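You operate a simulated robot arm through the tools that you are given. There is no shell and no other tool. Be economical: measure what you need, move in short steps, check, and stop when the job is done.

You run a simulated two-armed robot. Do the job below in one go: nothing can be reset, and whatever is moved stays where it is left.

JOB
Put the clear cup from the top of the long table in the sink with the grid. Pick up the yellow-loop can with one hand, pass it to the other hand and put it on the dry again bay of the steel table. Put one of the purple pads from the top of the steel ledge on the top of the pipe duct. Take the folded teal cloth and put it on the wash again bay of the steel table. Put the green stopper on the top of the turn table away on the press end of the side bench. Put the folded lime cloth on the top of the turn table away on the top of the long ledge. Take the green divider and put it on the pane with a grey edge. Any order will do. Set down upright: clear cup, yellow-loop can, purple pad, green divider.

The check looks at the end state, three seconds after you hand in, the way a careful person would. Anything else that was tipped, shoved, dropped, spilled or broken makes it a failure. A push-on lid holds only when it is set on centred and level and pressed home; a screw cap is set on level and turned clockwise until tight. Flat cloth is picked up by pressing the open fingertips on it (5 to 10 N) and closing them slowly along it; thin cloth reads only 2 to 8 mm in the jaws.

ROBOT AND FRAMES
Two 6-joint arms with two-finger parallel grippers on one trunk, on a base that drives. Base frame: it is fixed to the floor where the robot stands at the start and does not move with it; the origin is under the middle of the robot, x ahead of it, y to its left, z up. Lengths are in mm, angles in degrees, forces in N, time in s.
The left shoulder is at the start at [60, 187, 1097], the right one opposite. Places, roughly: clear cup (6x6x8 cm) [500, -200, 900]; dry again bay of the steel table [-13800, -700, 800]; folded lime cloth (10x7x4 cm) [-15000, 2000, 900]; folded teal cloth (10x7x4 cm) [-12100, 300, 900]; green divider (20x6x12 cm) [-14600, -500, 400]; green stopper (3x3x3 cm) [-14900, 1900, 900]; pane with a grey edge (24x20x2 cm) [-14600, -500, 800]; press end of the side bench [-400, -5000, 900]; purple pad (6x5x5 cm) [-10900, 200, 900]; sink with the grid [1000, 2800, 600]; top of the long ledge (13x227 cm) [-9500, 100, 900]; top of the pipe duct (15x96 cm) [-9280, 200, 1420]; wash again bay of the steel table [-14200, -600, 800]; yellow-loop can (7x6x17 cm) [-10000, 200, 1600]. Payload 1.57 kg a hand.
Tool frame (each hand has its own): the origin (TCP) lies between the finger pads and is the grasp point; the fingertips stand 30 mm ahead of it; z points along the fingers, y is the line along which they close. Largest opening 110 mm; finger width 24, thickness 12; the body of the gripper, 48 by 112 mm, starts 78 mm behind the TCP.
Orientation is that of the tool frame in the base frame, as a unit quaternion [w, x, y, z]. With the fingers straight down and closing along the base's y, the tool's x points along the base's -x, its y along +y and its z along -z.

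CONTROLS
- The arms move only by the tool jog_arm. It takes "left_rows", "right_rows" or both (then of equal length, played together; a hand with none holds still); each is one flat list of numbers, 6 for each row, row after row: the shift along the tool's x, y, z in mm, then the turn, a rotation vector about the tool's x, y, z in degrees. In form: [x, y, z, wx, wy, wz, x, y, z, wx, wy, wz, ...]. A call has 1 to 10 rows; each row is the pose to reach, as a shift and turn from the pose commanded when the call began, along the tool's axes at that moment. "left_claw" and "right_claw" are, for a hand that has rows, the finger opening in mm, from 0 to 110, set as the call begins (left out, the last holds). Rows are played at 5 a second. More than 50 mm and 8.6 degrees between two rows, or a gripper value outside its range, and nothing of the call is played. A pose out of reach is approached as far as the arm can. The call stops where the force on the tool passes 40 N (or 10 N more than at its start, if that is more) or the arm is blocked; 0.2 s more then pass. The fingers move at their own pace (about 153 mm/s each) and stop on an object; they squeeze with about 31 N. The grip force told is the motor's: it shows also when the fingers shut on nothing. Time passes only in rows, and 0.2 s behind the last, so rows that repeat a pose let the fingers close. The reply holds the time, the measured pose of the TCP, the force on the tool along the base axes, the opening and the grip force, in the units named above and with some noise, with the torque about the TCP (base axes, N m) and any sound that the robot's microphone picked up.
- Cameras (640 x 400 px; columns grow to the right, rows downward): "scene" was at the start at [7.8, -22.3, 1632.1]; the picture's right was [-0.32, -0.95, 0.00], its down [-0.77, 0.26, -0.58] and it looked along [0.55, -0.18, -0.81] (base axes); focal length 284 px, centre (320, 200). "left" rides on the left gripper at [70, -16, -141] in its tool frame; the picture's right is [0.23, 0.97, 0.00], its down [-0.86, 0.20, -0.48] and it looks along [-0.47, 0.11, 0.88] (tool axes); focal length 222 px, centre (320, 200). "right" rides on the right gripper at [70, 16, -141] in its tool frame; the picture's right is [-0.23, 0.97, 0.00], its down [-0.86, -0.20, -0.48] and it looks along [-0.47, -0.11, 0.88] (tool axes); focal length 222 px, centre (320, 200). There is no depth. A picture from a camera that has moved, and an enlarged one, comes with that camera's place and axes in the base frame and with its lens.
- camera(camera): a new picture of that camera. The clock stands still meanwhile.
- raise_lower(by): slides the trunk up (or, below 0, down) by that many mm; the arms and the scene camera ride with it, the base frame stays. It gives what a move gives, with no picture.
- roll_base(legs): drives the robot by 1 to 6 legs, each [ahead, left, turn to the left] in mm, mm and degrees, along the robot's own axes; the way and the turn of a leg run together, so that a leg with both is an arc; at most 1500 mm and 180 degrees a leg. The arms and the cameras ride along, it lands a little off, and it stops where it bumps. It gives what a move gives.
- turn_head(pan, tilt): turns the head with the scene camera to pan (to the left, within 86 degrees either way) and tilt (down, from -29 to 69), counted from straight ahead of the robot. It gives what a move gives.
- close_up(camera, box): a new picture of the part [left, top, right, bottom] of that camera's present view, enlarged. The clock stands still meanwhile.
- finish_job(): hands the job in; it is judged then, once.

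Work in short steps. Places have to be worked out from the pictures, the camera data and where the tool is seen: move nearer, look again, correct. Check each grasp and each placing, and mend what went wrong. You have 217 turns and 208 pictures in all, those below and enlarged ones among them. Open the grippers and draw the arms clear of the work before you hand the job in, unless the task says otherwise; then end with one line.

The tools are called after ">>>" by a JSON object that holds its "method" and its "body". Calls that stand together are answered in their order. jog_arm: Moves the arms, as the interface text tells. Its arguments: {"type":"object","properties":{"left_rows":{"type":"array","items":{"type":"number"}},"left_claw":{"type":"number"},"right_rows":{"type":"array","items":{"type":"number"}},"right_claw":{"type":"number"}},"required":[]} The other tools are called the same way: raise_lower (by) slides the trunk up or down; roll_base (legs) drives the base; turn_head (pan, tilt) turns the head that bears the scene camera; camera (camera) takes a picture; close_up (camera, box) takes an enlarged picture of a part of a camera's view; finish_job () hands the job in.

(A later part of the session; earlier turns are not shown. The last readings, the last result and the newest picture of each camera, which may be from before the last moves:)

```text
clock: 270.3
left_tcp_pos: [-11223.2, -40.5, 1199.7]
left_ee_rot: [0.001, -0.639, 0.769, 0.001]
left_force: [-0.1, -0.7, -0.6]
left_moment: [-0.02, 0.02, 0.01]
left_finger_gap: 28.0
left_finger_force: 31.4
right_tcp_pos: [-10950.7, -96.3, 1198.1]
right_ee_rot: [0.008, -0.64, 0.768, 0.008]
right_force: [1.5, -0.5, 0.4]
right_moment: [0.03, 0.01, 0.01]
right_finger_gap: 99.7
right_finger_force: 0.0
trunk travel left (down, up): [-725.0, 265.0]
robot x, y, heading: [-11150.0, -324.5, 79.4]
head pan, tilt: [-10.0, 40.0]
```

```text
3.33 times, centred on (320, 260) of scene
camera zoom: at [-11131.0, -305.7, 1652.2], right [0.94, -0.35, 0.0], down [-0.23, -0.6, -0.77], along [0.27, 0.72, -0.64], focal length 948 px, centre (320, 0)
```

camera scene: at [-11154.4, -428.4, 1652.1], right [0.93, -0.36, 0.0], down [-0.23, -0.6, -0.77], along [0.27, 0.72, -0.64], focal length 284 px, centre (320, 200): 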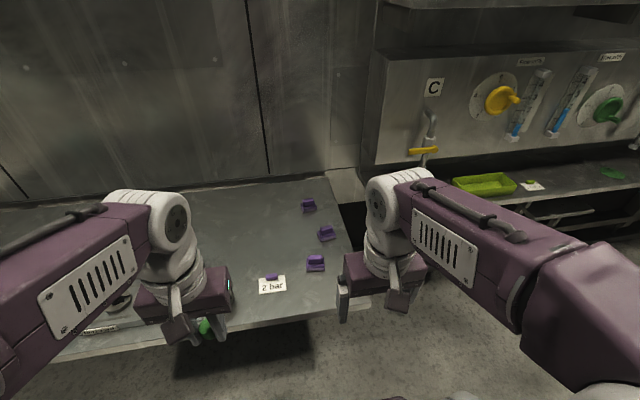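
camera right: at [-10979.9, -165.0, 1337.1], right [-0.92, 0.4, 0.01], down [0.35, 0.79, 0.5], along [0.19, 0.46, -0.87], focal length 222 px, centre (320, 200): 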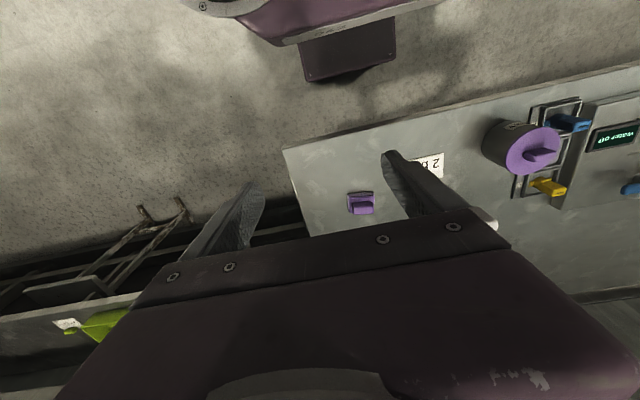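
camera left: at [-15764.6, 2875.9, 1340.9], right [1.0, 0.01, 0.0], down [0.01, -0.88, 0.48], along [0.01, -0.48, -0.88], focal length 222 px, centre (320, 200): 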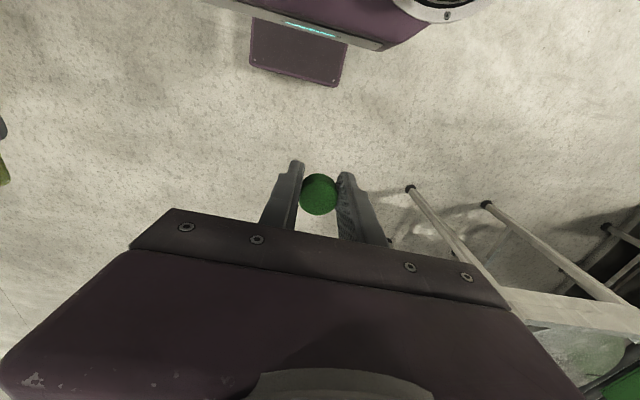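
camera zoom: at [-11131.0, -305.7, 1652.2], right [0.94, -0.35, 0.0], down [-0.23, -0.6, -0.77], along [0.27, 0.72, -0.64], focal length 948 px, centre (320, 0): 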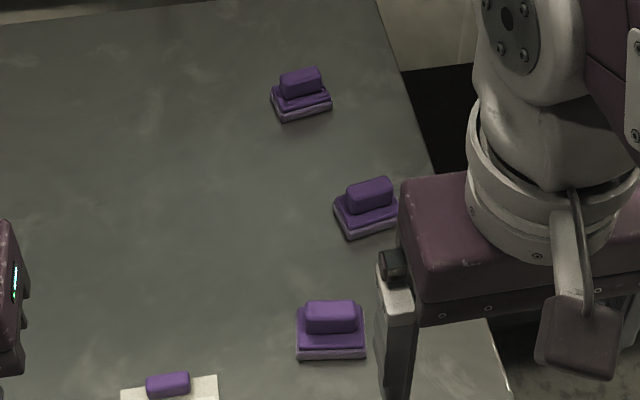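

Pad centre ≈ [-10968, 103], turned about 9° clockwise relative to me. I move the right hand above it, levelling the tool and matching its yaw, down to z≈1005.

>>> {"method": "jog_arm", "body": {"right_rows": [-40, 11, 0, 0, 0.3, 2, -80, 22, 0, 0, 0.6, 4, -120, 33, 0, 0, 1, 6, -156, 44, 0, 0, 1.3, 8, -192, 53, 0, 0, 1.3, 8, -192, 53, 48, 0, 1.3, 8, -192, 53, 96, 0, 1.3, 8, -192, 53, 144, 0, 1.3, 8, -192, 53, 190, 0, 1.3, 8]}}

>>> {"method": "camera", "body": {"camera": "right"}}

```text
clock: 272.3
left_tcp_pos: [-11223.4, -37.2, 1200.9]
left_ee_rot: [0.0, -0.639, 0.769, 0.0]
left_force: [-0.1, 0.8, -0.3]
left_moment: [0.0, -0.02, -0.02]
left_finger_gap: 28.0
left_finger_force: 30.7
right_tcp_pos: [-10968.8, 110.6, 1008.4]
right_ee_rot: [-0.002, -0.584, 0.812, 0.001]
right_force: [0.0, -0.2, -0.6]
right_moment: [0.01, 0.01, 0.01]
right_finger_gap: 99.8
right_finger_force: 0.1
trunk travel left (down, up): [-725.0, 265.0]
robot x, y, heading: [-11149.1, -325.4, 79.5]
head pan, tilt: [-10.0, 40.0]
```

```text
152 pictures are left
camera right: at [-11006.1, 49.0, 1150.3], right [-0.85, 0.52, 0.0], down [0.46, 0.75, 0.48], along [0.25, 0.41, -0.88], focal length 222 px, centre (320, 200)
```

right: 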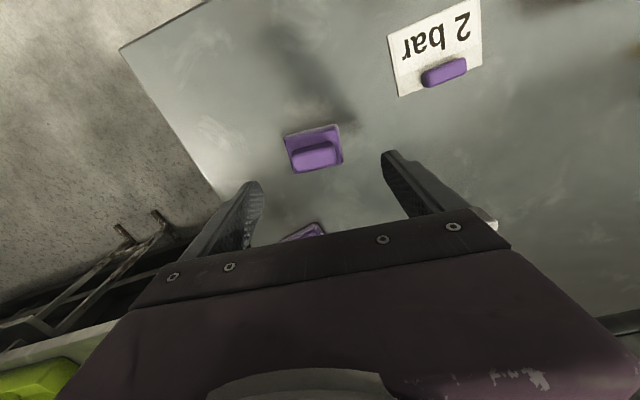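

Aligned. Correct 10 mm back/4 mm right and descend to z≈935.

>>> {"method": "jog_arm", "body": {"right_rows": [10, -4, 25, 0, 0, 0, 10, -4, 50, 0, 0, 0, 10, -4, 65, 0, 0, 0, 10, -4, 73, 0, 0, 0], "right_claw": 95}}

>>> {"method": "camera", "body": {"camera": "right"}}

```text
clock: 273.3
left_tcp_pos: [-11224.3, -39.8, 1200.2]
left_ee_rot: [0.0, -0.639, 0.769, 0.0]
left_force: [1.4, -1.1, 0.4]
left_moment: [-0.01, -0.06, -0.01]
left_finger_gap: 28.3
left_finger_force: 31.1
right_tcp_pos: [-10967.3, 95.9, 938.5]
right_ee_rot: [-0.001, -0.584, 0.812, 0.001]
right_force: [-0.3, 0.1, 1.2]
right_moment: [-0.01, 0.04, 0.0]
right_finger_gap: 94.9
right_finger_force: 0.1
trunk travel left (down, up): [-725.0, 265.0]
robot x, y, heading: [-11147.2, -330.2, 79.3]
head pan, tilt: [-10.0, 40.0]
```

```text
151 pictures are left
camera right: at [-11004.3, 36.2, 1079.3], right [-0.85, 0.52, 0.0], down [0.46, 0.75, 0.48], along [0.25, 0.41, -0.88], focal length 222 px, centre (320, 200)
```

right: 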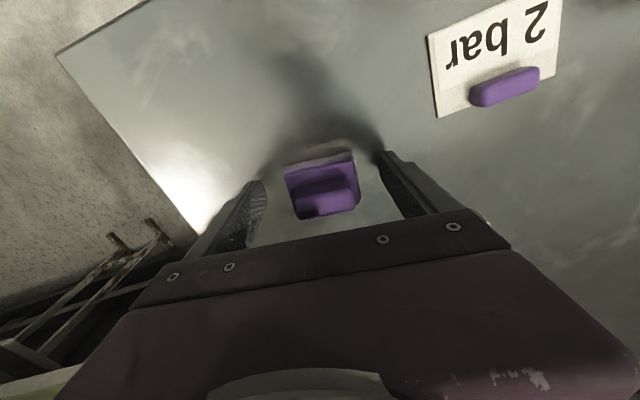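

Pad between the fingers. Shift 6 mm ahead and feel down for the ledge.

>>> {"method": "jog_arm", "body": {"right_rows": [-6, 0, 4, 0, 0, 0, -6, 0, 7, 0, 0, 0, -6, 0, 10, 0, 0, 0, -6, 0, 13, 0, 0, 0]}}

```text
clock: 274.4
left_tcp_pos: [-11224.2, -42.6, 1201.1]
left_ee_rot: [0.001, -0.639, 0.77, 0.001]
left_force: [0.3, 0.5, 0.4]
left_moment: [-0.01, 0.01, 0.0]
left_finger_gap: 27.9
left_finger_force: 30.9
right_tcp_pos: [-10965.3, 102.0, 930.2]
right_ee_rot: [0.002, -0.584, 0.812, 0.004]
right_force: [-1.8, -7.0, 25.2]
right_moment: [-0.92, -1.18, -0.33]
right_finger_gap: 96.2
right_finger_force: 0.9
trunk travel left (down, up): [-725.0, 265.0]
robot x, y, heading: [-11150.4, -326.2, 79.6]
head pan, tilt: [-10.0, 40.0]
stopped in row 4 (right hand): the force on the tool passed its limit (the readings are from after the stop); the commanded pose is now the measured one
```

Ledge touched (top ≈ 900). Rise 4 mm and close on the pad's base.

>>> {"method": "jog_arm", "body": {"right_rows": [0, 0, -4, 0, 0, 0, 0, 0, -4, 0, 0, 0]}}

>>> {"method": "jog_arm", "body": {"right_rows": [0, 0, 0, 0, 0, 0, 0, 0, 0, 0, 0, 0, 0, 0, 0, 0, 0, 0], "right_claw": 30}}

>>> {"method": "jog_arm", "body": {"right_rows": [0, 0, -40, 0, 0, 0, 0, 0, -85, 0, 0, 0, 0, 0, -130, 0, 0, 0, 0, 0, -175, 0, 0, 0, 0, 0, -220, 0, 0, 0, 0, 0, -265, 0, 0, 0, 40, 0, -265, 0, 0, 0, 80, 0, -265, 0, 0, 0, 120, 0, -265, 0, 0, 0, 160, -25, -265, 0, 0, 0]}}

>>> {"method": "camera", "body": {"camera": "right"}}

```text
clock: 275.0
left_tcp_pos: [-11224.3, -37.7, 1199.8]
left_ee_rot: [-0.001, -0.639, 0.769, -0.001]
left_force: [-0.2, 0.5, -0.3]
left_moment: [-0.03, -0.01, -0.01]
left_finger_gap: 27.9
left_finger_force: 30.5
right_tcp_pos: [-10965.3, 103.9, 930.8]
right_ee_rot: [0.001, -0.584, 0.812, 0.004]
right_force: [0.8, -0.6, 0.2]
right_moment: [0.01, -0.03, 0.05]
right_finger_gap: 95.1
right_finger_force: 0.0
trunk travel left (down, up): [-725.0, 265.0]
robot x, y, heading: [-11147.4, -327.7, 79.5]
head pan, tilt: [-10.0, 40.0]
```

```text
clock: 275.8
left_tcp_pos: [-11223.3, -38.0, 1199.7]
left_ee_rot: [0.0, -0.639, 0.769, 0.0]
left_force: [-0.3, 0.6, -0.7]
left_moment: [-0.02, 0.0, 0.0]
left_finger_gap: 27.8
left_finger_force: 31.1
right_tcp_pos: [-10964.8, 106.0, 931.4]
right_ee_rot: [0.001, -0.584, 0.812, 0.003]
right_force: [0.4, -0.8, 0.6]
right_moment: [0.04, 0.0, 0.02]
right_finger_gap: 59.0
right_finger_force: 31.0
trunk travel left (down, up): [-725.0, 265.0]
robot x, y, heading: [-11148.7, -324.1, 79.4]
head pan, tilt: [-10.0, 40.0]
```

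```text
clock: 278.0
left_tcp_pos: [-11222.6, -41.6, 1200.2]
left_ee_rot: [0.002, -0.639, 0.769, 0.002]
left_force: [-0.4, 0.0, -0.1]
left_moment: [0.03, 0.0, -0.01]
left_finger_gap: 27.9
left_finger_force: 31.2
right_tcp_pos: [-10991.7, -58.2, 1195.0]
right_ee_rot: [0.001, -0.585, 0.811, 0.006]
right_force: [0.2, -1.2, -0.1]
right_moment: [0.05, 0.02, -0.05]
right_finger_gap: 58.9
right_finger_force: 31.4
trunk travel left (down, up): [-725.0, 265.0]
robot x, y, heading: [-11145.7, -322.2, 79.6]
head pan, tilt: [-10.0, 40.0]
```

```text
150 pictures are left
camera right: at [-11028.1, -119.7, 1335.1], right [-0.85, 0.52, 0.01], down [0.46, 0.74, 0.48], along [0.25, 0.42, -0.87], focal length 222 px, centre (320, 200)
```

right: 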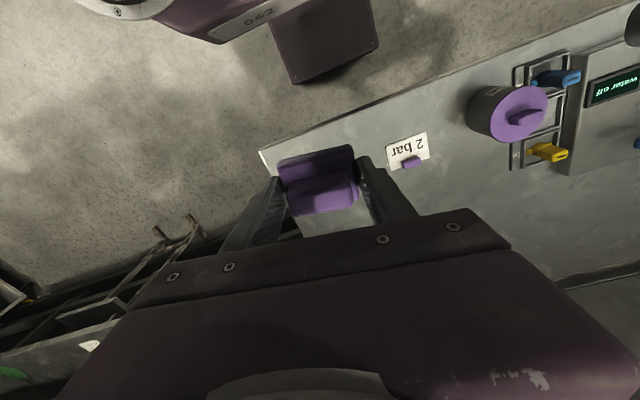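

Pad held. Back off, go right to in front of the pipe duct's free middle stretch, and look.

>>> {"method": "roll_base", "body": {"legs": [[-420, 0, -1], [0, -920, 0], [0, -920, 0], [440, 0, 0]]}}

>>> {"method": "raise_lower", "body": {"by": 265}}

>>> {"method": "turn_head", "body": {"pan": -10, "tilt": 30}}

>>> {"method": "camera", "body": {"camera": "scene"}}

```text
clock: 291.6
left_tcp_pos: [-9445.1, -372.2, 1200.2]
left_ee_rot: [0.002, -0.641, 0.768, 0.001]
left_force: [0.7, -0.1, 0.7]
left_moment: [0.01, 0.03, 0.01]
left_finger_gap: 28.1
left_finger_force: 31.3
right_tcp_pos: [-9214.3, -385.8, 1194.5]
right_ee_rot: [0.002, -0.587, 0.809, 0.004]
right_force: [0.0, -0.7, -1.3]
right_moment: [0.01, -0.02, -0.01]
right_finger_gap: 58.7
right_finger_force: 30.7
trunk travel left (down, up): [-725.0, 265.0]
robot x, y, heading: [-9364.1, -660.5, 79.6]
head pan, tilt: [-10.0, 40.0]
```

```text
clock: 294.3
left_tcp_pos: [-9445.4, -372.1, 1464.8]
left_ee_rot: [0.0, -0.641, 0.767, 0.001]
left_force: [-0.6, 0.4, -0.1]
left_moment: [0.01, 0.01, -0.01]
left_finger_gap: 28.1
left_finger_force: 30.9
right_tcp_pos: [-9214.3, -385.7, 1459.7]
right_ee_rot: [0.0, -0.587, 0.81, 0.004]
right_force: [-0.6, -0.4, -0.4]
right_moment: [0.04, 0.01, 0.01]
right_finger_gap: 58.9
right_finger_force: 30.9
trunk travel left (down, up): [-990.0, 0.0]
robot x, y, heading: [-9366.5, -656.5, 79.6]
head pan, tilt: [-10.0, 40.0]
```

```text
clock: 295.0
left_tcp_pos: [-9445.6, -371.9, 1464.0]
left_ee_rot: [0.001, -0.642, 0.767, 0.001]
left_force: [0.0, 0.7, -0.2]
left_moment: [0.02, 0.04, 0.02]
left_finger_gap: 27.9
left_finger_force: 31.4
right_tcp_pos: [-9213.1, -385.4, 1459.0]
right_ee_rot: [0.001, -0.587, 0.809, 0.004]
right_force: [0.0, -0.5, -0.9]
right_moment: [-0.04, -0.03, 0.03]
right_finger_gap: 58.8
right_finger_force: 31.2
trunk travel left (down, up): [-990.0, 0.0]
robot x, y, heading: [-9364.8, -654.5, 79.8]
head pan, tilt: [-10.0, 30.0]
```

```text
149 pictures are left
camera scene: at [-9348.5, -630.9, 1932.4], right [0.94, -0.34, 0.0], down [-0.17, -0.47, -0.87], along [0.3, 0.81, -0.5], focal length 284 px, centre (320, 200)
```

scene: 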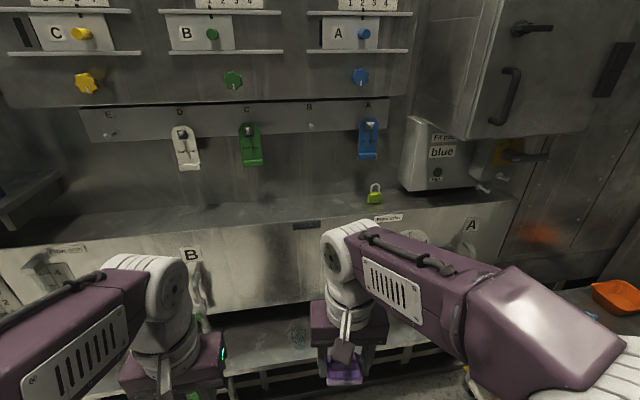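

Target spot between the green and blue tags, near [-9080, 125] on the duct top. Drive ahead 340, and raise the right hand 45 mm.

>>> {"method": "roll_base", "body": {"legs": [[0, -31, 0], [335, 0, 0]]}}

>>> {"method": "jog_arm", "body": {"right_rows": [0, 0, -25, 0, 0, 0, 0, 0, -50, 0, 0, 0]}}

>>> {"method": "camera", "body": {"camera": "scene"}}

>>> {"method": "camera", "body": {"camera": "right"}}

```text
clock: 297.7
left_tcp_pos: [-9359.0, -39.4, 1464.8]
left_ee_rot: [0.001, -0.647, 0.762, 0.001]
left_force: [0.1, 0.1, 0.7]
left_moment: [0.04, 0.02, 0.0]
left_finger_gap: 27.8
left_finger_force: 31.4
right_tcp_pos: [-9127.0, -50.8, 1459.9]
right_ee_rot: [0.001, -0.594, 0.805, 0.006]
right_force: [0.0, 0.4, 0.1]
right_moment: [0.03, 0.0, 0.0]
right_finger_gap: 59.0
right_finger_force: 30.6
trunk travel left (down, up): [-990.0, 0.0]
robot x, y, heading: [-9281.5, -320.2, 80.7]
head pan, tilt: [-10.0, 30.0]
```

```text
clock: 298.3
left_tcp_pos: [-9361.6, -38.9, 1464.8]
left_ee_rot: [0.001, -0.647, 0.762, -0.001]
left_force: [-0.1, -0.6, 0.5]
left_moment: [-0.01, -0.04, 0.03]
left_finger_gap: 28.0
left_finger_force: 31.2
right_tcp_pos: [-9127.4, -47.3, 1509.5]
right_ee_rot: [0.001, -0.593, 0.805, 0.005]
right_force: [-0.3, -0.5, -1.0]
right_moment: [0.01, -0.03, 0.02]
right_finger_gap: 58.8
right_finger_force: 30.9
trunk travel left (down, up): [-990.0, 0.0]
robot x, y, heading: [-9278.4, -319.7, 80.5]
head pan, tilt: [-10.0, 30.0]
```

```text
148 pictures are left
camera scene: at [-9259.0, -296.7, 1932.5], right [0.94, -0.33, 0.0], down [-0.17, -0.47, -0.87], along [0.29, 0.82, -0.5], focal length 284 px, centre (320, 200)
```

scene: 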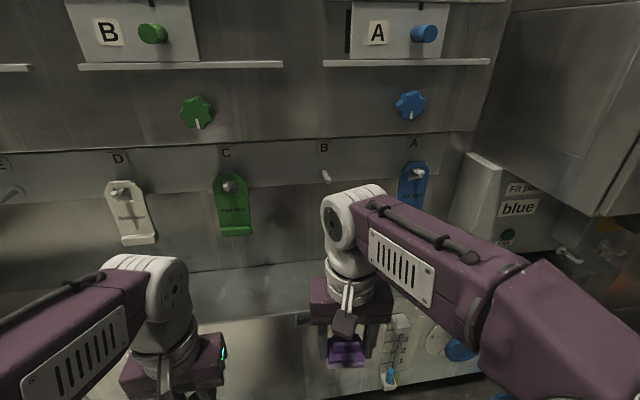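

```text
147 pictures are left
camera right: at [-9163.2, -111.6, 1649.4], right [-0.86, 0.51, 0.01], down [0.44, 0.75, 0.48], along [0.24, 0.42, -0.88], focal length 222 px, centre (320, 200)
```

right: 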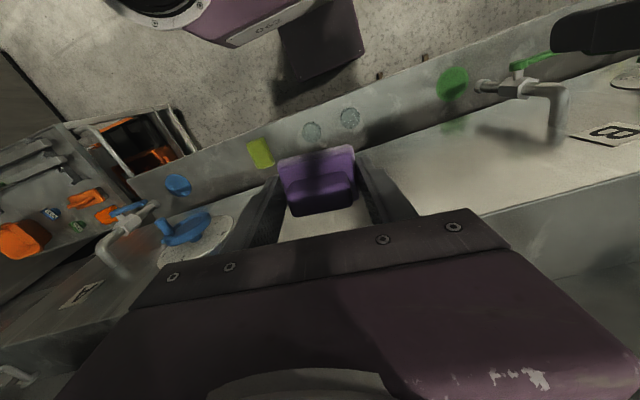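

Geometry: duct-top front edge y≈97 at x=-9140, overhead unit bottom ≈1782. I go halfway in at z≈1480 and check clearances.

>>> {"method": "jog_arm", "body": {"right_rows": [0, 0, 28, 0, 0, 0, -40, 16, 28, 0, 0, 0, -85, 33, 28, 0, 0, 0]}}

>>> {"method": "camera", "body": {"camera": "scene"}}

>>> {"method": "camera", "body": {"camera": "right"}}

```text
clock: 299.1
left_tcp_pos: [-9360.9, -32.6, 1464.2]
left_ee_rot: [-0.001, -0.648, 0.762, -0.001]
left_force: [1.4, 0.4, -0.5]
left_moment: [-0.02, 0.01, -0.03]
left_finger_gap: 27.7
left_finger_force: 31.2
right_tcp_pos: [-9133.1, 47.5, 1479.2]
right_ee_rot: [0.001, -0.594, 0.805, 0.002]
right_force: [0.8, 0.3, -0.1]
right_moment: [0.0, -0.01, -0.05]
right_finger_gap: 58.8
right_finger_force: 31.4
trunk travel left (down, up): [-990.0, 0.0]
robot x, y, heading: [-9279.3, -323.1, 80.9]
head pan, tilt: [-10.0, 30.0]
```

```text
146 pictures are left
camera scene: at [-9259.8, -288.8, 1932.4], right [0.94, -0.33, 0.0], down [-0.17, -0.47, -0.86], along [0.29, 0.82, -0.5], focal length 284 px, centre (320, 200)
```

scene: 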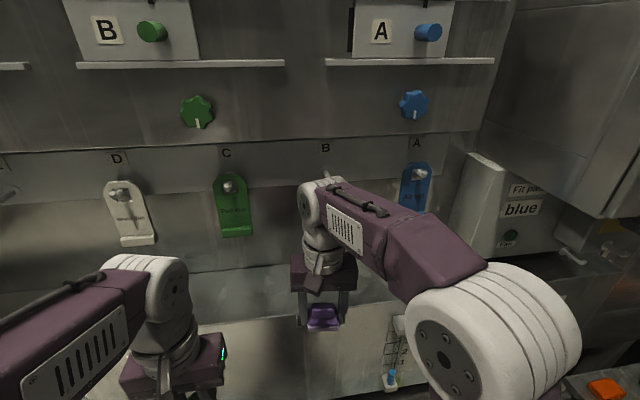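

```text
145 pictures are left
camera right: at [-9169.2, -13.6, 1620.0], right [-0.86, 0.51, 0.0], down [0.45, 0.76, 0.48], along [0.24, 0.42, -0.88], focal length 222 px, centre (320, 200)
```

right: 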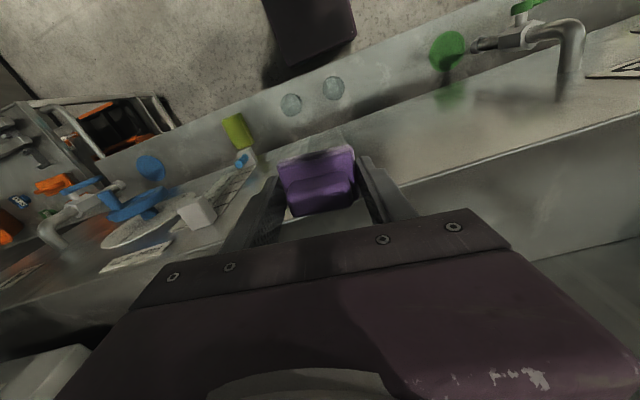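

Path looks clear: front edge at y≈93, back ≈240. Continue to over the duct top.

>>> {"method": "jog_arm", "body": {"right_rows": [-30, 12, 0, 0, 0, 0, -58, 23, 0, 0, 0, 0, -84, 33, 0, 0, 0, 0]}}

>>> {"method": "camera", "body": {"camera": "scene"}}

>>> {"method": "camera", "body": {"camera": "right"}}

```text
clock: 299.9
left_tcp_pos: [-9359.5, -33.9, 1463.1]
left_ee_rot: [-0.001, -0.647, 0.762, -0.001]
left_force: [0.1, -0.3, -0.7]
left_moment: [-0.02, 0.01, -0.01]
left_finger_gap: 28.0
left_finger_force: 31.5
right_tcp_pos: [-9139.5, 137.1, 1481.6]
right_ee_rot: [0.001, -0.593, 0.805, 0.003]
right_force: [-0.4, 0.1, 0.0]
right_moment: [-0.05, 0.02, 0.0]
right_finger_gap: 58.9
right_finger_force: 31.3
trunk travel left (down, up): [-990.0, 0.0]
robot x, y, heading: [-9280.2, -321.1, 80.6]
head pan, tilt: [-10.0, 30.0]
```

```text
144 pictures are left
camera scene: at [-9259.3, -290.6, 1932.4], right [0.94, -0.33, 0.0], down [-0.17, -0.47, -0.87], along [0.29, 0.82, -0.5], focal length 284 px, centre (320, 200)
```

scene: 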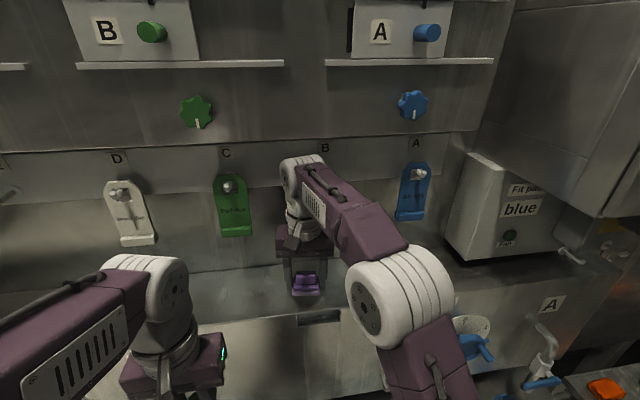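

```text
143 pictures are left
camera right: at [-9175.3, 74.4, 1622.8], right [-0.86, 0.5, 0.01], down [0.44, 0.76, 0.48], along [0.24, 0.42, -0.88], focal length 222 px, centre (320, 200)
```

right: 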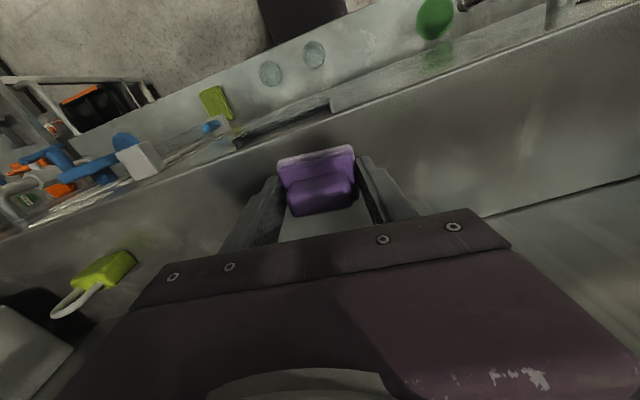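

Pad hovers over the duct top. Lower slowly to contact.

>>> {"method": "jog_arm", "body": {"right_rows": [0, 0, 8, 0, 0, 0, 0, 0, 14, 0, 0, 0, 0, 0, 18, 0, 0, 0, 0, 0, 21, 0, 0, 0, 0, 0, 24, 0, 0, 0, 0, 0, 27, 0, 0, 0, 0, 0, 30, 0, 0, 0, 0, 0, 33, 0, 0, 0]}}

```text
clock: 301.7
left_tcp_pos: [-9360.6, -37.4, 1464.9]
left_ee_rot: [0.001, -0.647, 0.762, 0.0]
left_force: [-0.7, -0.4, -0.5]
left_moment: [0.04, 0.02, 0.0]
left_finger_gap: 28.0
left_finger_force: 31.8
right_tcp_pos: [-9140.8, 134.9, 1451.6]
right_ee_rot: [0.002, -0.593, 0.805, 0.004]
right_force: [0.2, 0.8, 6.0]
right_moment: [-0.06, -0.14, 0.02]
right_finger_gap: 58.9
right_finger_force: 31.5
trunk travel left (down, up): [-990.0, 0.0]
robot x, y, heading: [-9277.1, -320.7, 80.9]
head pan, tilt: [-10.0, 30.0]
```

Light contact (6 N) at 1451.6. Open, rise 30 mm, check.

>>> {"method": "jog_arm", "body": {"right_rows": [0, 0, 0, 0, 0, 0, 0, 0, 0, 0, 0, 0, 0, 0, -15, 0, 0, 0, 0, 0, -33, 0, 0, 0], "right_claw": 85}}

>>> {"method": "camera", "body": {"camera": "right"}}

```text
clock: 302.7
left_tcp_pos: [-9361.0, -35.9, 1465.1]
left_ee_rot: [0.0, -0.647, 0.762, -0.001]
left_force: [-0.3, 0.4, 0.4]
left_moment: [0.01, -0.01, 0.0]
left_finger_gap: 28.0
left_finger_force: 30.4
right_tcp_pos: [-9141.3, 134.6, 1482.6]
right_ee_rot: [0.001, -0.593, 0.805, 0.003]
right_force: [0.2, -0.7, 0.2]
right_moment: [0.02, -0.01, 0.0]
right_finger_gap: 84.9
right_finger_force: 0.0
trunk travel left (down, up): [-990.0, 0.0]
robot x, y, heading: [-9276.2, -320.3, 80.9]
head pan, tilt: [-10.0, 30.0]
```

```text
142 pictures are left
camera right: at [-9176.7, 71.7, 1622.7], right [-0.86, 0.5, 0.01], down [0.44, 0.75, 0.48], along [0.24, 0.42, -0.88], focal length 222 px, centre (320, 200)
```

right: 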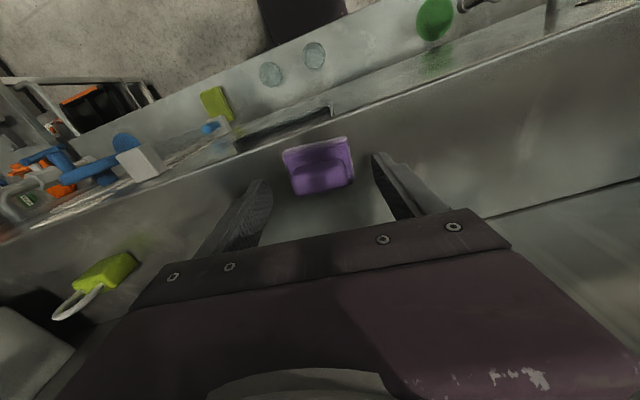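

Pad stands on the duct top. Open wider and withdraw straight back (no rise, because of the unit overhead).

>>> {"method": "jog_arm", "body": {"right_rows": [0, 0, 0, 0, 0, 0, 0, 0, 0, 0, 0, 0, 35, 0, 0, 0, 0, 0, 75, 0, 0, 0, 0, 0, 115, 0, 0, 0, 0, 0, 155, 0, 0, 0, 0, 0], "right_claw": 105}}

>>> {"method": "camera", "body": {"camera": "scene"}}

```text
clock: 304.1
left_tcp_pos: [-9360.6, -37.3, 1464.9]
left_ee_rot: [0.0, -0.648, 0.762, 0.0]
left_force: [0.2, -0.7, -0.4]
left_moment: [0.01, 0.01, -0.01]
left_finger_gap: 27.9
left_finger_force: 31.2
right_tcp_pos: [-9188.5, -14.0, 1480.5]
right_ee_rot: [0.001, -0.594, 0.805, 0.004]
right_force: [0.8, -0.1, 0.9]
right_moment: [0.01, 0.03, 0.0]
right_finger_gap: 104.9
right_finger_force: 0.1
trunk travel left (down, up): [-990.0, 0.0]
robot x, y, heading: [-9281.0, -319.4, 80.5]
head pan, tilt: [-10.0, 30.0]
```

```text
141 pictures are left
camera scene: at [-9259.5, -295.8, 1932.5], right [0.94, -0.33, 0.0], down [-0.17, -0.47, -0.87], along [0.29, 0.82, -0.5], focal length 284 px, centre (320, 200)
```

scene: 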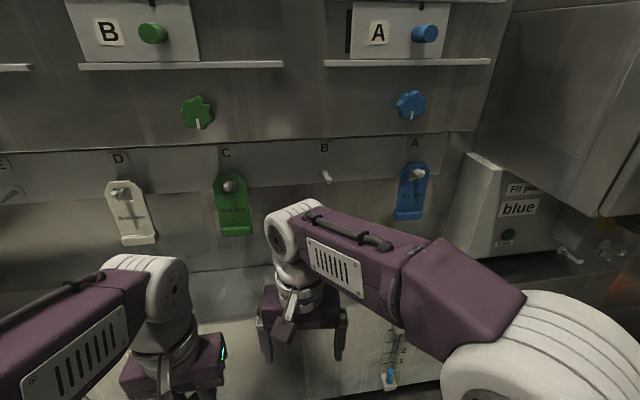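

Back off, lower the trunk, straighten the right tool, and look east for the way to the side bench.

>>> {"method": "roll_base", "body": {"legs": [[-500, 0, 0], [0, 0, -75]]}}

>>> {"method": "raise_lower", "body": {"by": -265}}

>>> {"method": "turn_head", "body": {"pan": 0, "tilt": 12}}

>>> {"method": "camera", "body": {"camera": "scene"}}

>>> {"method": "turn_head", "body": {"pan": 65, "tilt": 15}}

>>> {"method": "close_up", "body": {"camera": "scene", "box": [120, 60, 560, 340]}}

```text
clock: 310.3
left_tcp_pos: [-9110.7, -661.9, 1463.6]
left_ee_rot: [0.0, -0.066, 0.998, 0.0]
left_force: [0.1, -0.1, 0.0]
left_moment: [-0.02, 0.0, 0.01]
left_finger_gap: 28.1
left_finger_force: 30.9
right_tcp_pos: [-9036.5, -819.0, 1481.1]
right_ee_rot: [0.002, 0.004, 1.0, 0.002]
right_force: [0.9, 0.4, -0.1]
right_moment: [0.01, -0.01, 0.03]
right_finger_gap: 104.9
right_finger_force: 0.1
trunk travel left (down, up): [-990.0, 0.0]
robot x, y, heading: [-9359.0, -824.8, 7.4]
head pan, tilt: [-10.0, 30.0]
```

```text
clock: 313.0
left_tcp_pos: [-9109.5, -663.1, 1199.1]
left_ee_rot: [-0.001, -0.066, 0.998, 0.0]
left_force: [-0.8, 0.9, -0.2]
left_moment: [0.02, 0.01, -0.03]
left_finger_gap: 28.1
left_finger_force: 30.9
right_tcp_pos: [-9035.3, -819.4, 1215.6]
right_ee_rot: [0.003, 0.003, 1.0, 0.003]
right_force: [-0.3, -0.4, 0.4]
right_moment: [-0.01, 0.01, 0.0]
right_finger_gap: 105.2
right_finger_force: 0.0
trunk travel left (down, up): [-725.0, 265.0]
robot x, y, heading: [-9357.2, -822.4, 7.4]
head pan, tilt: [-10.0, 30.0]
```

```text
clock: 313.8
left_tcp_pos: [-9108.8, -662.4, 1199.2]
left_ee_rot: [-0.001, -0.066, 0.998, 0.0]
left_force: [0.3, -0.2, 0.1]
left_moment: [0.0, -0.02, 0.01]
left_finger_gap: 28.1
left_finger_force: 31.5
right_tcp_pos: [-9035.5, -818.8, 1215.1]
right_ee_rot: [0.002, 0.004, 1.0, 0.002]
right_force: [-0.1, 0.2, 0.3]
right_moment: [0.0, 0.03, 0.05]
right_finger_gap: 105.3
right_finger_force: 0.1
trunk travel left (down, up): [-725.0, 265.0]
robot x, y, heading: [-9357.5, -819.7, 7.5]
head pan, tilt: [0.0, 12.0]
```

```text
140 pictures are left
camera scene: at [-9326.3, -818.0, 1696.5], right [0.13, -0.99, 0.0], down [-0.21, -0.03, -0.98], along [0.97, 0.13, -0.21], focal length 284 px, centre (320, 200)
```

scene: 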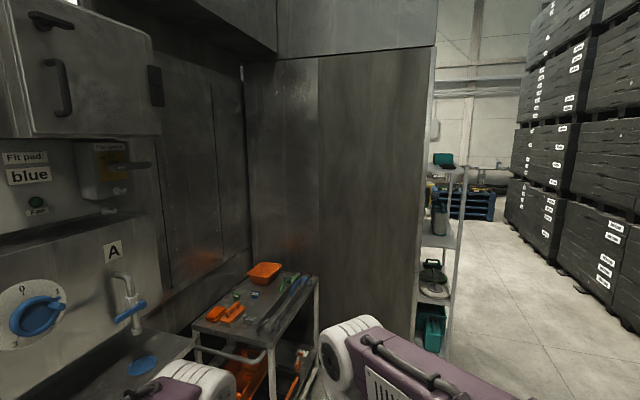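

```text
clock: 315.1
left_tcp_pos: [-9108.7, -663.5, 1198.5]
left_ee_rot: [0.001, -0.065, 0.998, 0.0]
left_force: [0.0, -0.2, 0.2]
left_moment: [-0.01, 0.0, 0.0]
left_finger_gap: 27.6
left_finger_force: 31.4
right_tcp_pos: [-9037.1, -819.4, 1215.5]
right_ee_rot: [0.002, 0.003, 1.0, 0.003]
right_force: [-0.3, -0.1, -0.1]
right_moment: [0.01, 0.0, -0.03]
right_finger_gap: 105.2
right_finger_force: 0.0
trunk travel left (down, up): [-725.0, 265.0]
robot x, y, heading: [-9362.3, -825.9, 7.2]
head pan, tilt: [65.0, 15.0]
```

```text
1.43 times, centred on (340, 200) of scene
camera zoom: at [-9390.5, -741.1, 1691.7], right [0.95, -0.3, 0.0], down [-0.08, -0.25, -0.97], along [0.29, 0.92, -0.26], focal length 406 px, centre (291, 200)
```

zoom: 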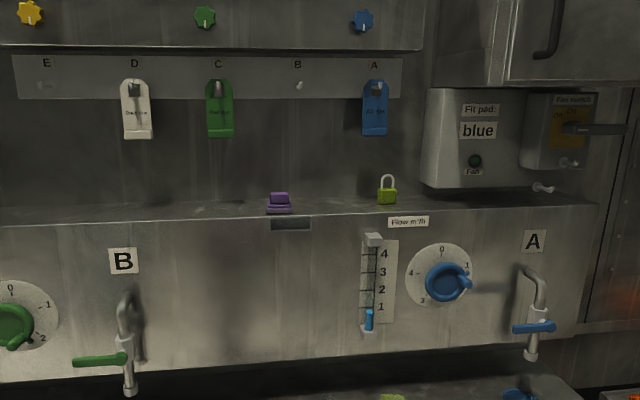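

Pad is fine on the duct. Check to my right for the tote block before turning down the corridor.

>>> {"method": "turn_head", "body": {"pan": -55, "tilt": 20}}

>>> {"method": "camera", "body": {"camera": "scene"}}

```text
clock: 317.1
left_tcp_pos: [-9109.5, -662.2, 1199.6]
left_ee_rot: [0.0, -0.065, 0.998, 0.001]
left_force: [0.1, -0.5, 0.0]
left_moment: [0.02, -0.01, 0.01]
left_finger_gap: 28.0
left_finger_force: 30.9
right_tcp_pos: [-9037.7, -820.5, 1214.9]
right_ee_rot: [0.003, 0.004, 1.0, 0.003]
right_force: [0.3, 0.0, -0.3]
right_moment: [-0.01, 0.01, -0.02]
right_finger_gap: 105.2
right_finger_force: 0.1
trunk travel left (down, up): [-725.0, 265.0]
robot x, y, heading: [-9358.5, -824.1, 7.6]
head pan, tilt: [-55.0, 20.0]
```

```text
138 pictures are left
camera scene: at [-9355.7, -898.7, 1683.6], right [-0.74, -0.68, 0.0], down [-0.23, 0.25, -0.94], along [0.64, -0.69, -0.34], focal length 284 px, centre (320, 200)
```

scene: 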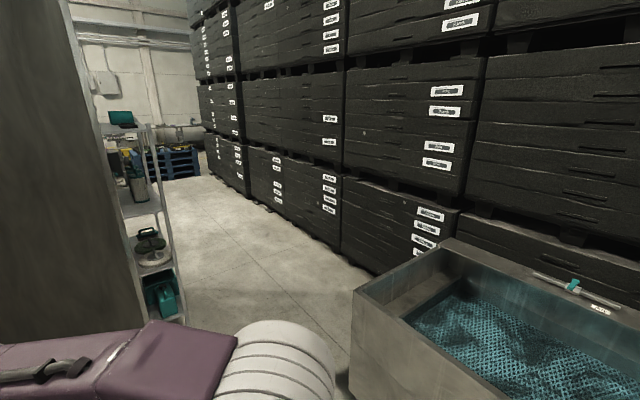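

The gap between the tank corner (-8650,-1900) and the shelf corner (-7410,-1500) is wide enough. Drive through and along the corridor east.

>>> {"method": "roll_base", "body": {"legs": [[0, 0, -19], [1000, 0, 0], [900, -1150, 0], [1500, 0, 0]]}}

>>> {"method": "turn_head", "body": {"pan": 0, "tilt": 12}}

>>> {"method": "camera", "body": {"camera": "scene"}}

```text
clock: 337.3
left_tcp_pos: [-6065.9, -2674.2, 1198.7]
left_ee_rot: [-0.001, 0.115, 0.993, 0.001]
left_force: [-0.4, 0.1, -0.6]
left_moment: [0.0, -0.02, -0.01]
left_finger_gap: 27.8
left_finger_force: 31.4
right_tcp_pos: [-6051.9, -2848.0, 1214.5]
right_ee_rot: [0.004, 0.184, 0.983, 0.002]
right_force: [-0.5, -0.5, -0.1]
right_moment: [0.01, 0.01, -0.02]
right_finger_gap: 105.1
right_finger_force: 0.1
trunk travel left (down, up): [-725.0, 265.0]
robot x, y, heading: [-6355.7, -2736.5, -13.2]
head pan, tilt: [-55.0, 20.0]
```

```text
clock: 338.5
left_tcp_pos: [-6065.1, -2674.7, 1199.3]
left_ee_rot: [0.0, 0.116, 0.993, 0.0]
left_force: [0.3, -0.2, 0.0]
left_moment: [0.01, -0.01, 0.02]
left_finger_gap: 27.8
left_finger_force: 31.0
right_tcp_pos: [-6051.4, -2847.8, 1216.1]
right_ee_rot: [0.003, 0.184, 0.983, 0.002]
right_force: [0.3, -0.5, 0.3]
right_moment: [0.0, 0.0, 0.02]
right_finger_gap: 105.2
right_finger_force: 0.1
trunk travel left (down, up): [-725.0, 265.0]
robot x, y, heading: [-6356.7, -2737.3, -13.1]
head pan, tilt: [0.0, 12.0]
```

```text
137 pictures are left
camera scene: at [-6322.8, -2744.6, 1696.6], right [-0.23, -0.97, 0.0], down [-0.2, 0.05, -0.98], along [0.95, -0.22, -0.21], focal length 284 px, centre (320, 200)
```

scene: 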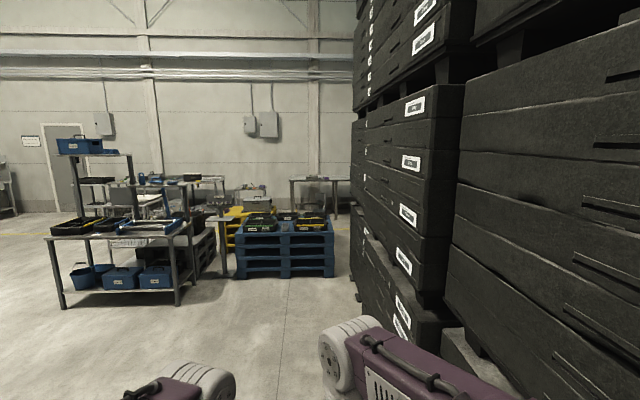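

The side bench is along the far wall beyond the pallets. I zoom to find a passable gap.

>>> {"method": "close_up", "body": {"camera": "scene", "box": [30, 150, 370, 350]}}

>>> {"method": "turn_head", "body": {"pan": 45, "tilt": 15}}

>>> {"method": "camera", "body": {"camera": "scene"}}

```text
1.88 times, centred on (200, 250) of scene
camera zoom: at [-6322.8, -2744.6, 1696.6], right [-0.23, -0.97, 0.0], down [-0.2, 0.05, -0.98], along [0.95, -0.22, -0.21], focal length 535 px, centre (546, 106)
```

zoom: 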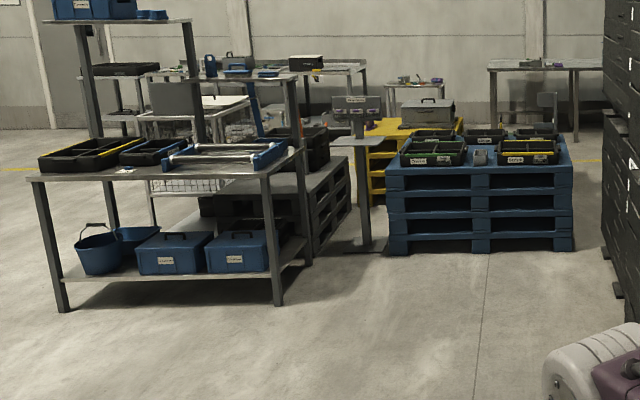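

```text
clock: 339.6
left_tcp_pos: [-6065.3, -2675.0, 1198.9]
left_ee_rot: [0.0, 0.115, 0.993, 0.0]
left_force: [1.2, 0.5, -0.2]
left_moment: [0.02, 0.03, 0.04]
left_finger_gap: 28.0
left_finger_force: 31.4
right_tcp_pos: [-6051.9, -2848.3, 1215.0]
right_ee_rot: [0.003, 0.183, 0.983, 0.001]
right_force: [0.4, 0.8, 0.3]
right_moment: [0.05, -0.02, 0.01]
right_finger_gap: 104.9
right_finger_force: 0.1
trunk travel left (down, up): [-725.0, 265.0]
robot x, y, heading: [-6355.2, -2735.9, -13.2]
head pan, tilt: [45.0, 15.0]
```

```text
135 pictures are left
camera scene: at [-6334.2, -2674.0, 1691.7], right [0.53, -0.85, 0.0], down [-0.22, -0.14, -0.97], along [0.82, 0.51, -0.26], focal length 284 px, centre (320, 200)
```

scene: 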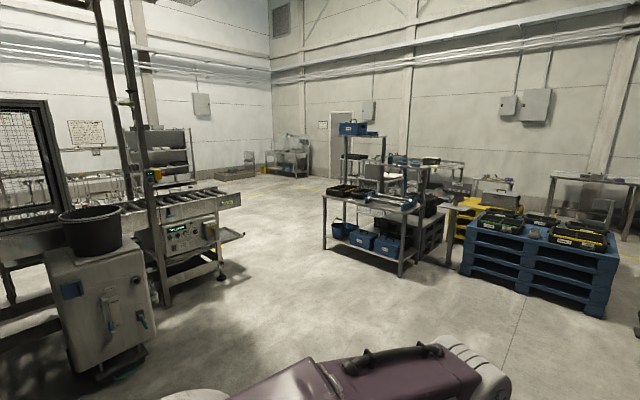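

There's a ~1.1 m gap between the conveyor tail and the blue-tote bench. Drive to (-3910,-1700) first and check the pose.

>>> {"method": "roll_base", "body": {"legs": [[0, 0, 36], [1330, 0, 0], [1320, 0, 0]]}}

>>> {"method": "turn_head", "body": {"pan": 45, "tilt": 20}}

>>> {"method": "camera", "body": {"camera": "scene"}}

```text
clock: 354.2
left_tcp_pos: [-3736.5, -1461.0, 1199.3]
left_ee_rot: [0.0, -0.214, 0.977, 0.0]
left_force: [-0.3, 0.6, -0.7]
left_moment: [-0.01, -0.01, 0.02]
left_finger_gap: 28.1
left_finger_force: 31.2
right_tcp_pos: [-3621.2, -1590.1, 1215.3]
right_ee_rot: [0.003, -0.146, 0.989, 0.003]
right_force: [-0.7, -0.2, -0.4]
right_moment: [0.02, -0.02, -0.03]
right_finger_gap: 105.1
right_finger_force: 0.1
trunk travel left (down, up): [-725.0, 265.0]
robot x, y, heading: [-3926.4, -1693.5, 24.6]
head pan, tilt: [45.0, 15.0]
```

```text
clock: 354.9
left_tcp_pos: [-3736.1, -1461.6, 1198.9]
left_ee_rot: [0.0, -0.214, 0.977, 0.0]
left_force: [0.7, -0.1, 0.2]
left_moment: [-0.01, 0.0, 0.02]
left_finger_gap: 27.9
left_finger_force: 30.8
right_tcp_pos: [-3620.0, -1590.8, 1215.4]
right_ee_rot: [0.003, -0.146, 0.989, 0.003]
right_force: [-0.6, 0.1, 0.4]
right_moment: [0.01, 0.02, 0.01]
right_finger_gap: 105.2
right_finger_force: 0.1
trunk travel left (down, up): [-725.0, 265.0]
robot x, y, heading: [-3927.2, -1689.1, 24.6]
head pan, tilt: [45.0, 20.0]
```

```text
134 pictures are left
camera scene: at [-3949.6, -1625.7, 1683.6], right [0.94, -0.35, 0.0], down [-0.12, -0.32, -0.94], along [0.33, 0.88, -0.34], focal length 284 px, centre (320, 200)
```

scene: 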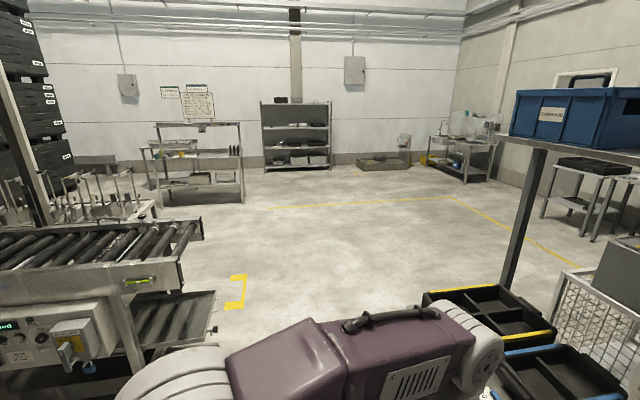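

Gap centre is about (-3630,-550). Turn to 75.4° and drive through.

>>> {"method": "roll_base", "body": {"legs": [[0, 0, 50.8], [600, 0, 0]]}}

>>> {"method": "turn_head", "body": {"pan": 0, "tilt": 40}}

>>> {"method": "camera", "body": {"camera": "scene"}}

```text
clock: 360.5
left_tcp_pos: [-3844.7, -822.1, 1200.4]
left_ee_rot: [0.001, -0.618, 0.786, 0.0]
left_force: [0.1, 0.5, 0.3]
left_moment: [0.01, 0.03, 0.02]
left_finger_gap: 28.0
left_finger_force: 31.1
right_tcp_pos: [-3671.0, -811.6, 1215.8]
right_ee_rot: [0.002, -0.563, 0.827, 0.004]
right_force: [0.2, 0.2, -0.6]
right_moment: [0.03, -0.01, -0.01]
right_finger_gap: 105.2
right_finger_force: 0.0
trunk travel left (down, up): [-725.0, 265.0]
robot x, y, heading: [-3785.5, -1112.2, 76.6]
head pan, tilt: [45.0, 20.0]
```

```text
clock: 361.7
left_tcp_pos: [-3843.8, -821.7, 1200.3]
left_ee_rot: [0.0, -0.618, 0.786, 0.0]
left_force: [0.1, 0.0, -0.1]
left_moment: [0.01, -0.04, 0.03]
left_finger_gap: 27.9
left_finger_force: 31.2
right_tcp_pos: [-3671.3, -810.0, 1214.2]
right_ee_rot: [0.001, -0.563, 0.826, 0.004]
right_force: [-0.2, 0.5, -0.3]
right_moment: [0.01, 0.0, -0.01]
right_finger_gap: 105.1
right_finger_force: 0.0
trunk travel left (down, up): [-725.0, 265.0]
robot x, y, heading: [-3782.3, -1109.7, 76.4]
head pan, tilt: [0.0, 40.0]
```

```text
133 pictures are left
camera scene: at [-3779.2, -1086.9, 1652.2], right [0.97, -0.24, 0.0], down [-0.15, -0.62, -0.77], along [0.18, 0.74, -0.64], focal length 284 px, centre (320, 200)
```

scene: 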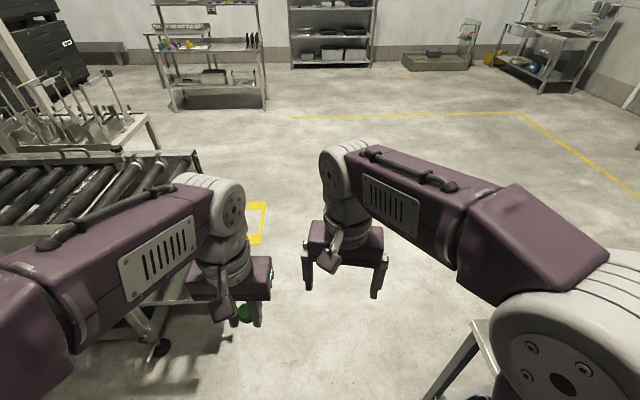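

Clear on both sides. Go ahead 1150, turn east (-11.5°), and advance.

>>> {"method": "roll_base", "body": {"legs": [[1150, 0, 0], [0, 0, -88], [1500, 0, 0]]}}

>>> {"method": "turn_head", "body": {"pan": -45, "tilt": 15}}

>>> {"method": "camera", "body": {"camera": "scene"}}

```text
clock: 378.5
left_tcp_pos: [-1732.9, -193.7, 1199.3]
left_ee_rot: [0.0, 0.112, 0.994, 0.0]
left_force: [-0.3, 0.5, -0.9]
left_moment: [0.01, 0.0, 0.0]
left_finger_gap: 27.9
left_finger_force: 31.0
right_tcp_pos: [-1719.7, -365.8, 1215.8]
right_ee_rot: [0.004, 0.179, 0.984, 0.002]
right_force: [-0.4, 0.9, 0.7]
right_moment: [0.02, 0.02, -0.03]
right_finger_gap: 105.1
right_finger_force: 0.1
trunk travel left (down, up): [-725.0, 265.0]
robot x, y, heading: [-2021.1, -255.3, -12.6]
head pan, tilt: [0.0, 40.0]
```

```text
clock: 379.6
left_tcp_pos: [-1733.0, -193.3, 1199.2]
left_ee_rot: [-0.001, 0.112, 0.994, 0.0]
left_force: [0.3, -0.6, -0.5]
left_moment: [-0.05, 0.0, 0.0]
left_finger_gap: 27.7
left_finger_force: 31.3
right_tcp_pos: [-1719.2, -366.6, 1214.8]
right_ee_rot: [0.004, 0.18, 0.984, 0.002]
right_force: [-0.3, -0.9, -0.4]
right_moment: [-0.01, 0.0, 0.0]
right_finger_gap: 105.1
right_finger_force: 0.1
trunk travel left (down, up): [-725.0, 265.0]
robot x, y, heading: [-2024.9, -258.1, -12.8]
head pan, tilt: [-45.0, 15.0]
```

```text
132 pictures are left
camera scene: at [-2032.1, -323.4, 1691.7], right [-0.85, -0.53, 0.0], down [-0.14, 0.22, -0.97], along [0.52, -0.82, -0.26], focal length 284 px, centre (320, 200)
```

scene: 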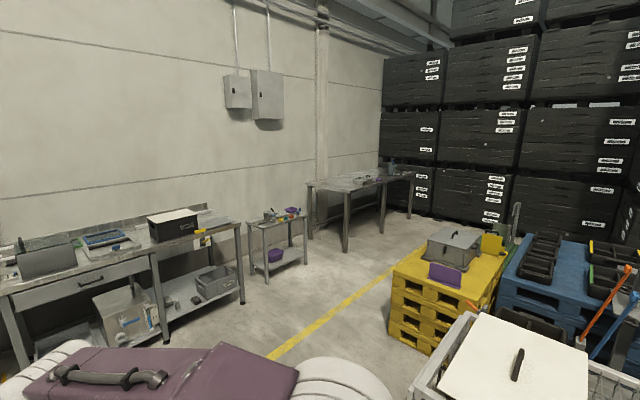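

The side bench stands in the corner. Zoom in on it.

>>> {"method": "close_up", "body": {"camera": "scene", "box": [230, 140, 430, 270]}}

```text
3.08 times, centred on (330, 205) of scene
camera zoom: at [-2032.1, -323.4, 1691.7], right [-0.85, -0.53, 0.0], down [-0.14, 0.22, -0.97], along [0.52, -0.82, -0.26], focal length 875 px, centre (289, 185)
```

zoom: 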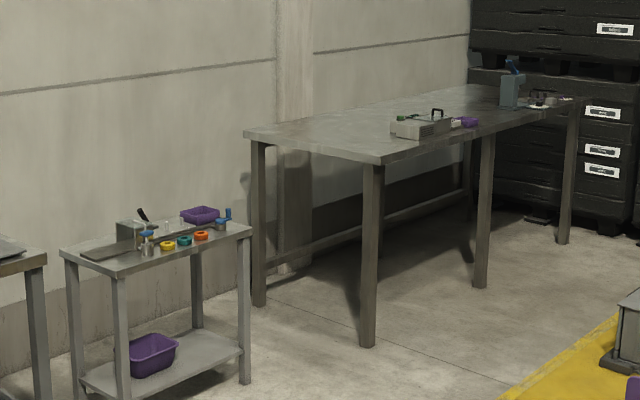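

The press is at the far corner end. Route: east of the yellow pallet, southward in front of the bench. Drive in two stages with a check.

>>> {"method": "roll_base", "body": {"legs": [[1500, 0, 0], [0, 60, 0], [0, 0, -89], [1300, 0, 0]]}}

>>> {"method": "turn_head", "body": {"pan": 0, "tilt": 20}}

>>> {"method": "camera", "body": {"camera": "scene"}}

```text
clock: 397.7
left_tcp_pos: [-783.5, -2089.2, 1199.7]
left_ee_rot: [0.001, 0.79, 0.613, 0.0]
left_force: [0.4, 0.8, 0.4]
left_moment: [0.0, 0.0, 0.0]
left_finger_gap: 27.7
left_finger_force: 31.0
right_tcp_pos: [-956.3, -2098.7, 1214.2]
right_ee_rot: [0.004, 0.831, 0.556, -0.001]
right_force: [0.5, -0.4, -0.1]
right_moment: [0.0, 0.02, -0.01]
right_finger_gap: 105.2
right_finger_force: 0.1
trunk travel left (down, up): [-725.0, 265.0]
robot x, y, heading: [-837.4, -1799.7, -104.2]
head pan, tilt: [-45.0, 15.0]
```

```text
clock: 398.9
left_tcp_pos: [-783.8, -2090.3, 1198.7]
left_ee_rot: [0.001, 0.79, 0.613, 0.001]
left_force: [-0.5, 0.3, 0.6]
left_moment: [-0.04, 0.05, 0.02]
left_finger_gap: 28.2
left_finger_force: 31.4
right_tcp_pos: [-956.2, -2100.2, 1215.6]
right_ee_rot: [0.005, 0.831, 0.557, -0.002]
right_force: [-0.5, 0.3, 0.0]
right_moment: [-0.01, 0.01, 0.01]
right_finger_gap: 105.5
right_finger_force: 0.1
trunk travel left (down, up): [-725.0, 265.0]
robot x, y, heading: [-837.3, -1796.8, -104.5]
head pan, tilt: [0.0, 20.0]
```

```text
130 pictures are left
camera scene: at [-849.6, -1830.7, 1683.6], right [-0.97, 0.25, 0.0], down [0.09, 0.33, -0.94], along [-0.23, -0.91, -0.34], focal length 284 px, centre (320, 200)
```

scene: 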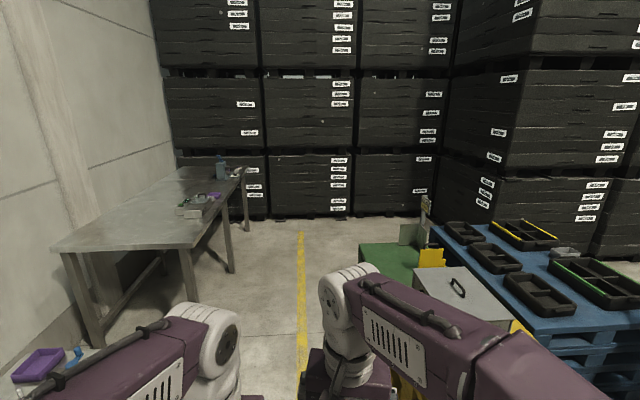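

Bench front runs at x≈-560…-800; the lane along the yellow line is free. Continue south to y≈-4500 and turn to face the bench.

>>> {"method": "roll_base", "body": {"legs": [[0, 0, 3], [1350, 0, 0], [1400, 0, 0], [0, 0, 90]]}}

>>> {"method": "turn_head", "body": {"pan": -10, "tilt": 35}}

>>> {"method": "camera", "body": {"camera": "scene"}}

```text
clock: 416.1
left_tcp_pos: [-1041.5, -4385.0, 1199.9]
left_ee_rot: [0.0, 0.094, 0.996, 0.001]
left_force: [0.3, -0.7, -0.3]
left_moment: [0.0, 0.0, 0.0]
left_finger_gap: 27.9
left_finger_force: 31.6
right_tcp_pos: [-1021.7, -4556.7, 1214.8]
right_ee_rot: [0.003, 0.162, 0.987, 0.002]
right_force: [0.1, 0.0, 1.2]
right_moment: [-0.01, 0.03, 0.05]
right_finger_gap: 105.1
right_finger_force: 0.1
trunk travel left (down, up): [-725.0, 265.0]
robot x, y, heading: [-1324.7, -4462.7, -11.1]
head pan, tilt: [0.0, 20.0]
```

```text
clock: 416.9
left_tcp_pos: [-1041.5, -4385.5, 1199.1]
left_ee_rot: [0.0, 0.094, 0.996, 0.0]
left_force: [-0.3, 0.3, 0.0]
left_moment: [0.0, 0.0, 0.0]
left_finger_gap: 28.0
left_finger_force: 30.9
right_tcp_pos: [-1020.9, -4556.0, 1214.7]
right_ee_rot: [0.004, 0.162, 0.987, 0.002]
right_force: [0.8, -0.2, -0.6]
right_moment: [0.0, 0.03, 0.0]
right_finger_gap: 105.2
right_finger_force: 0.1
trunk travel left (down, up): [-725.0, 265.0]
robot x, y, heading: [-1326.8, -4461.8, -11.1]
head pan, tilt: [-10.0, 35.0]
```

```text
129 pictures are left
camera scene: at [-1305.3, -4478.3, 1659.8], right [-0.35, -0.94, 0.0], down [-0.54, 0.2, -0.82], along [0.77, -0.29, -0.57], focal length 284 px, centre (320, 200)
```

scene: 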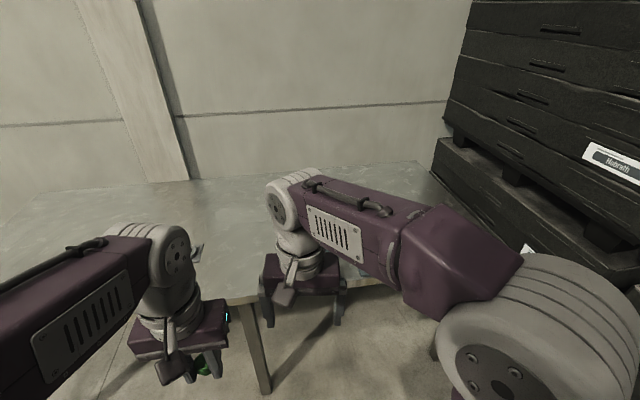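

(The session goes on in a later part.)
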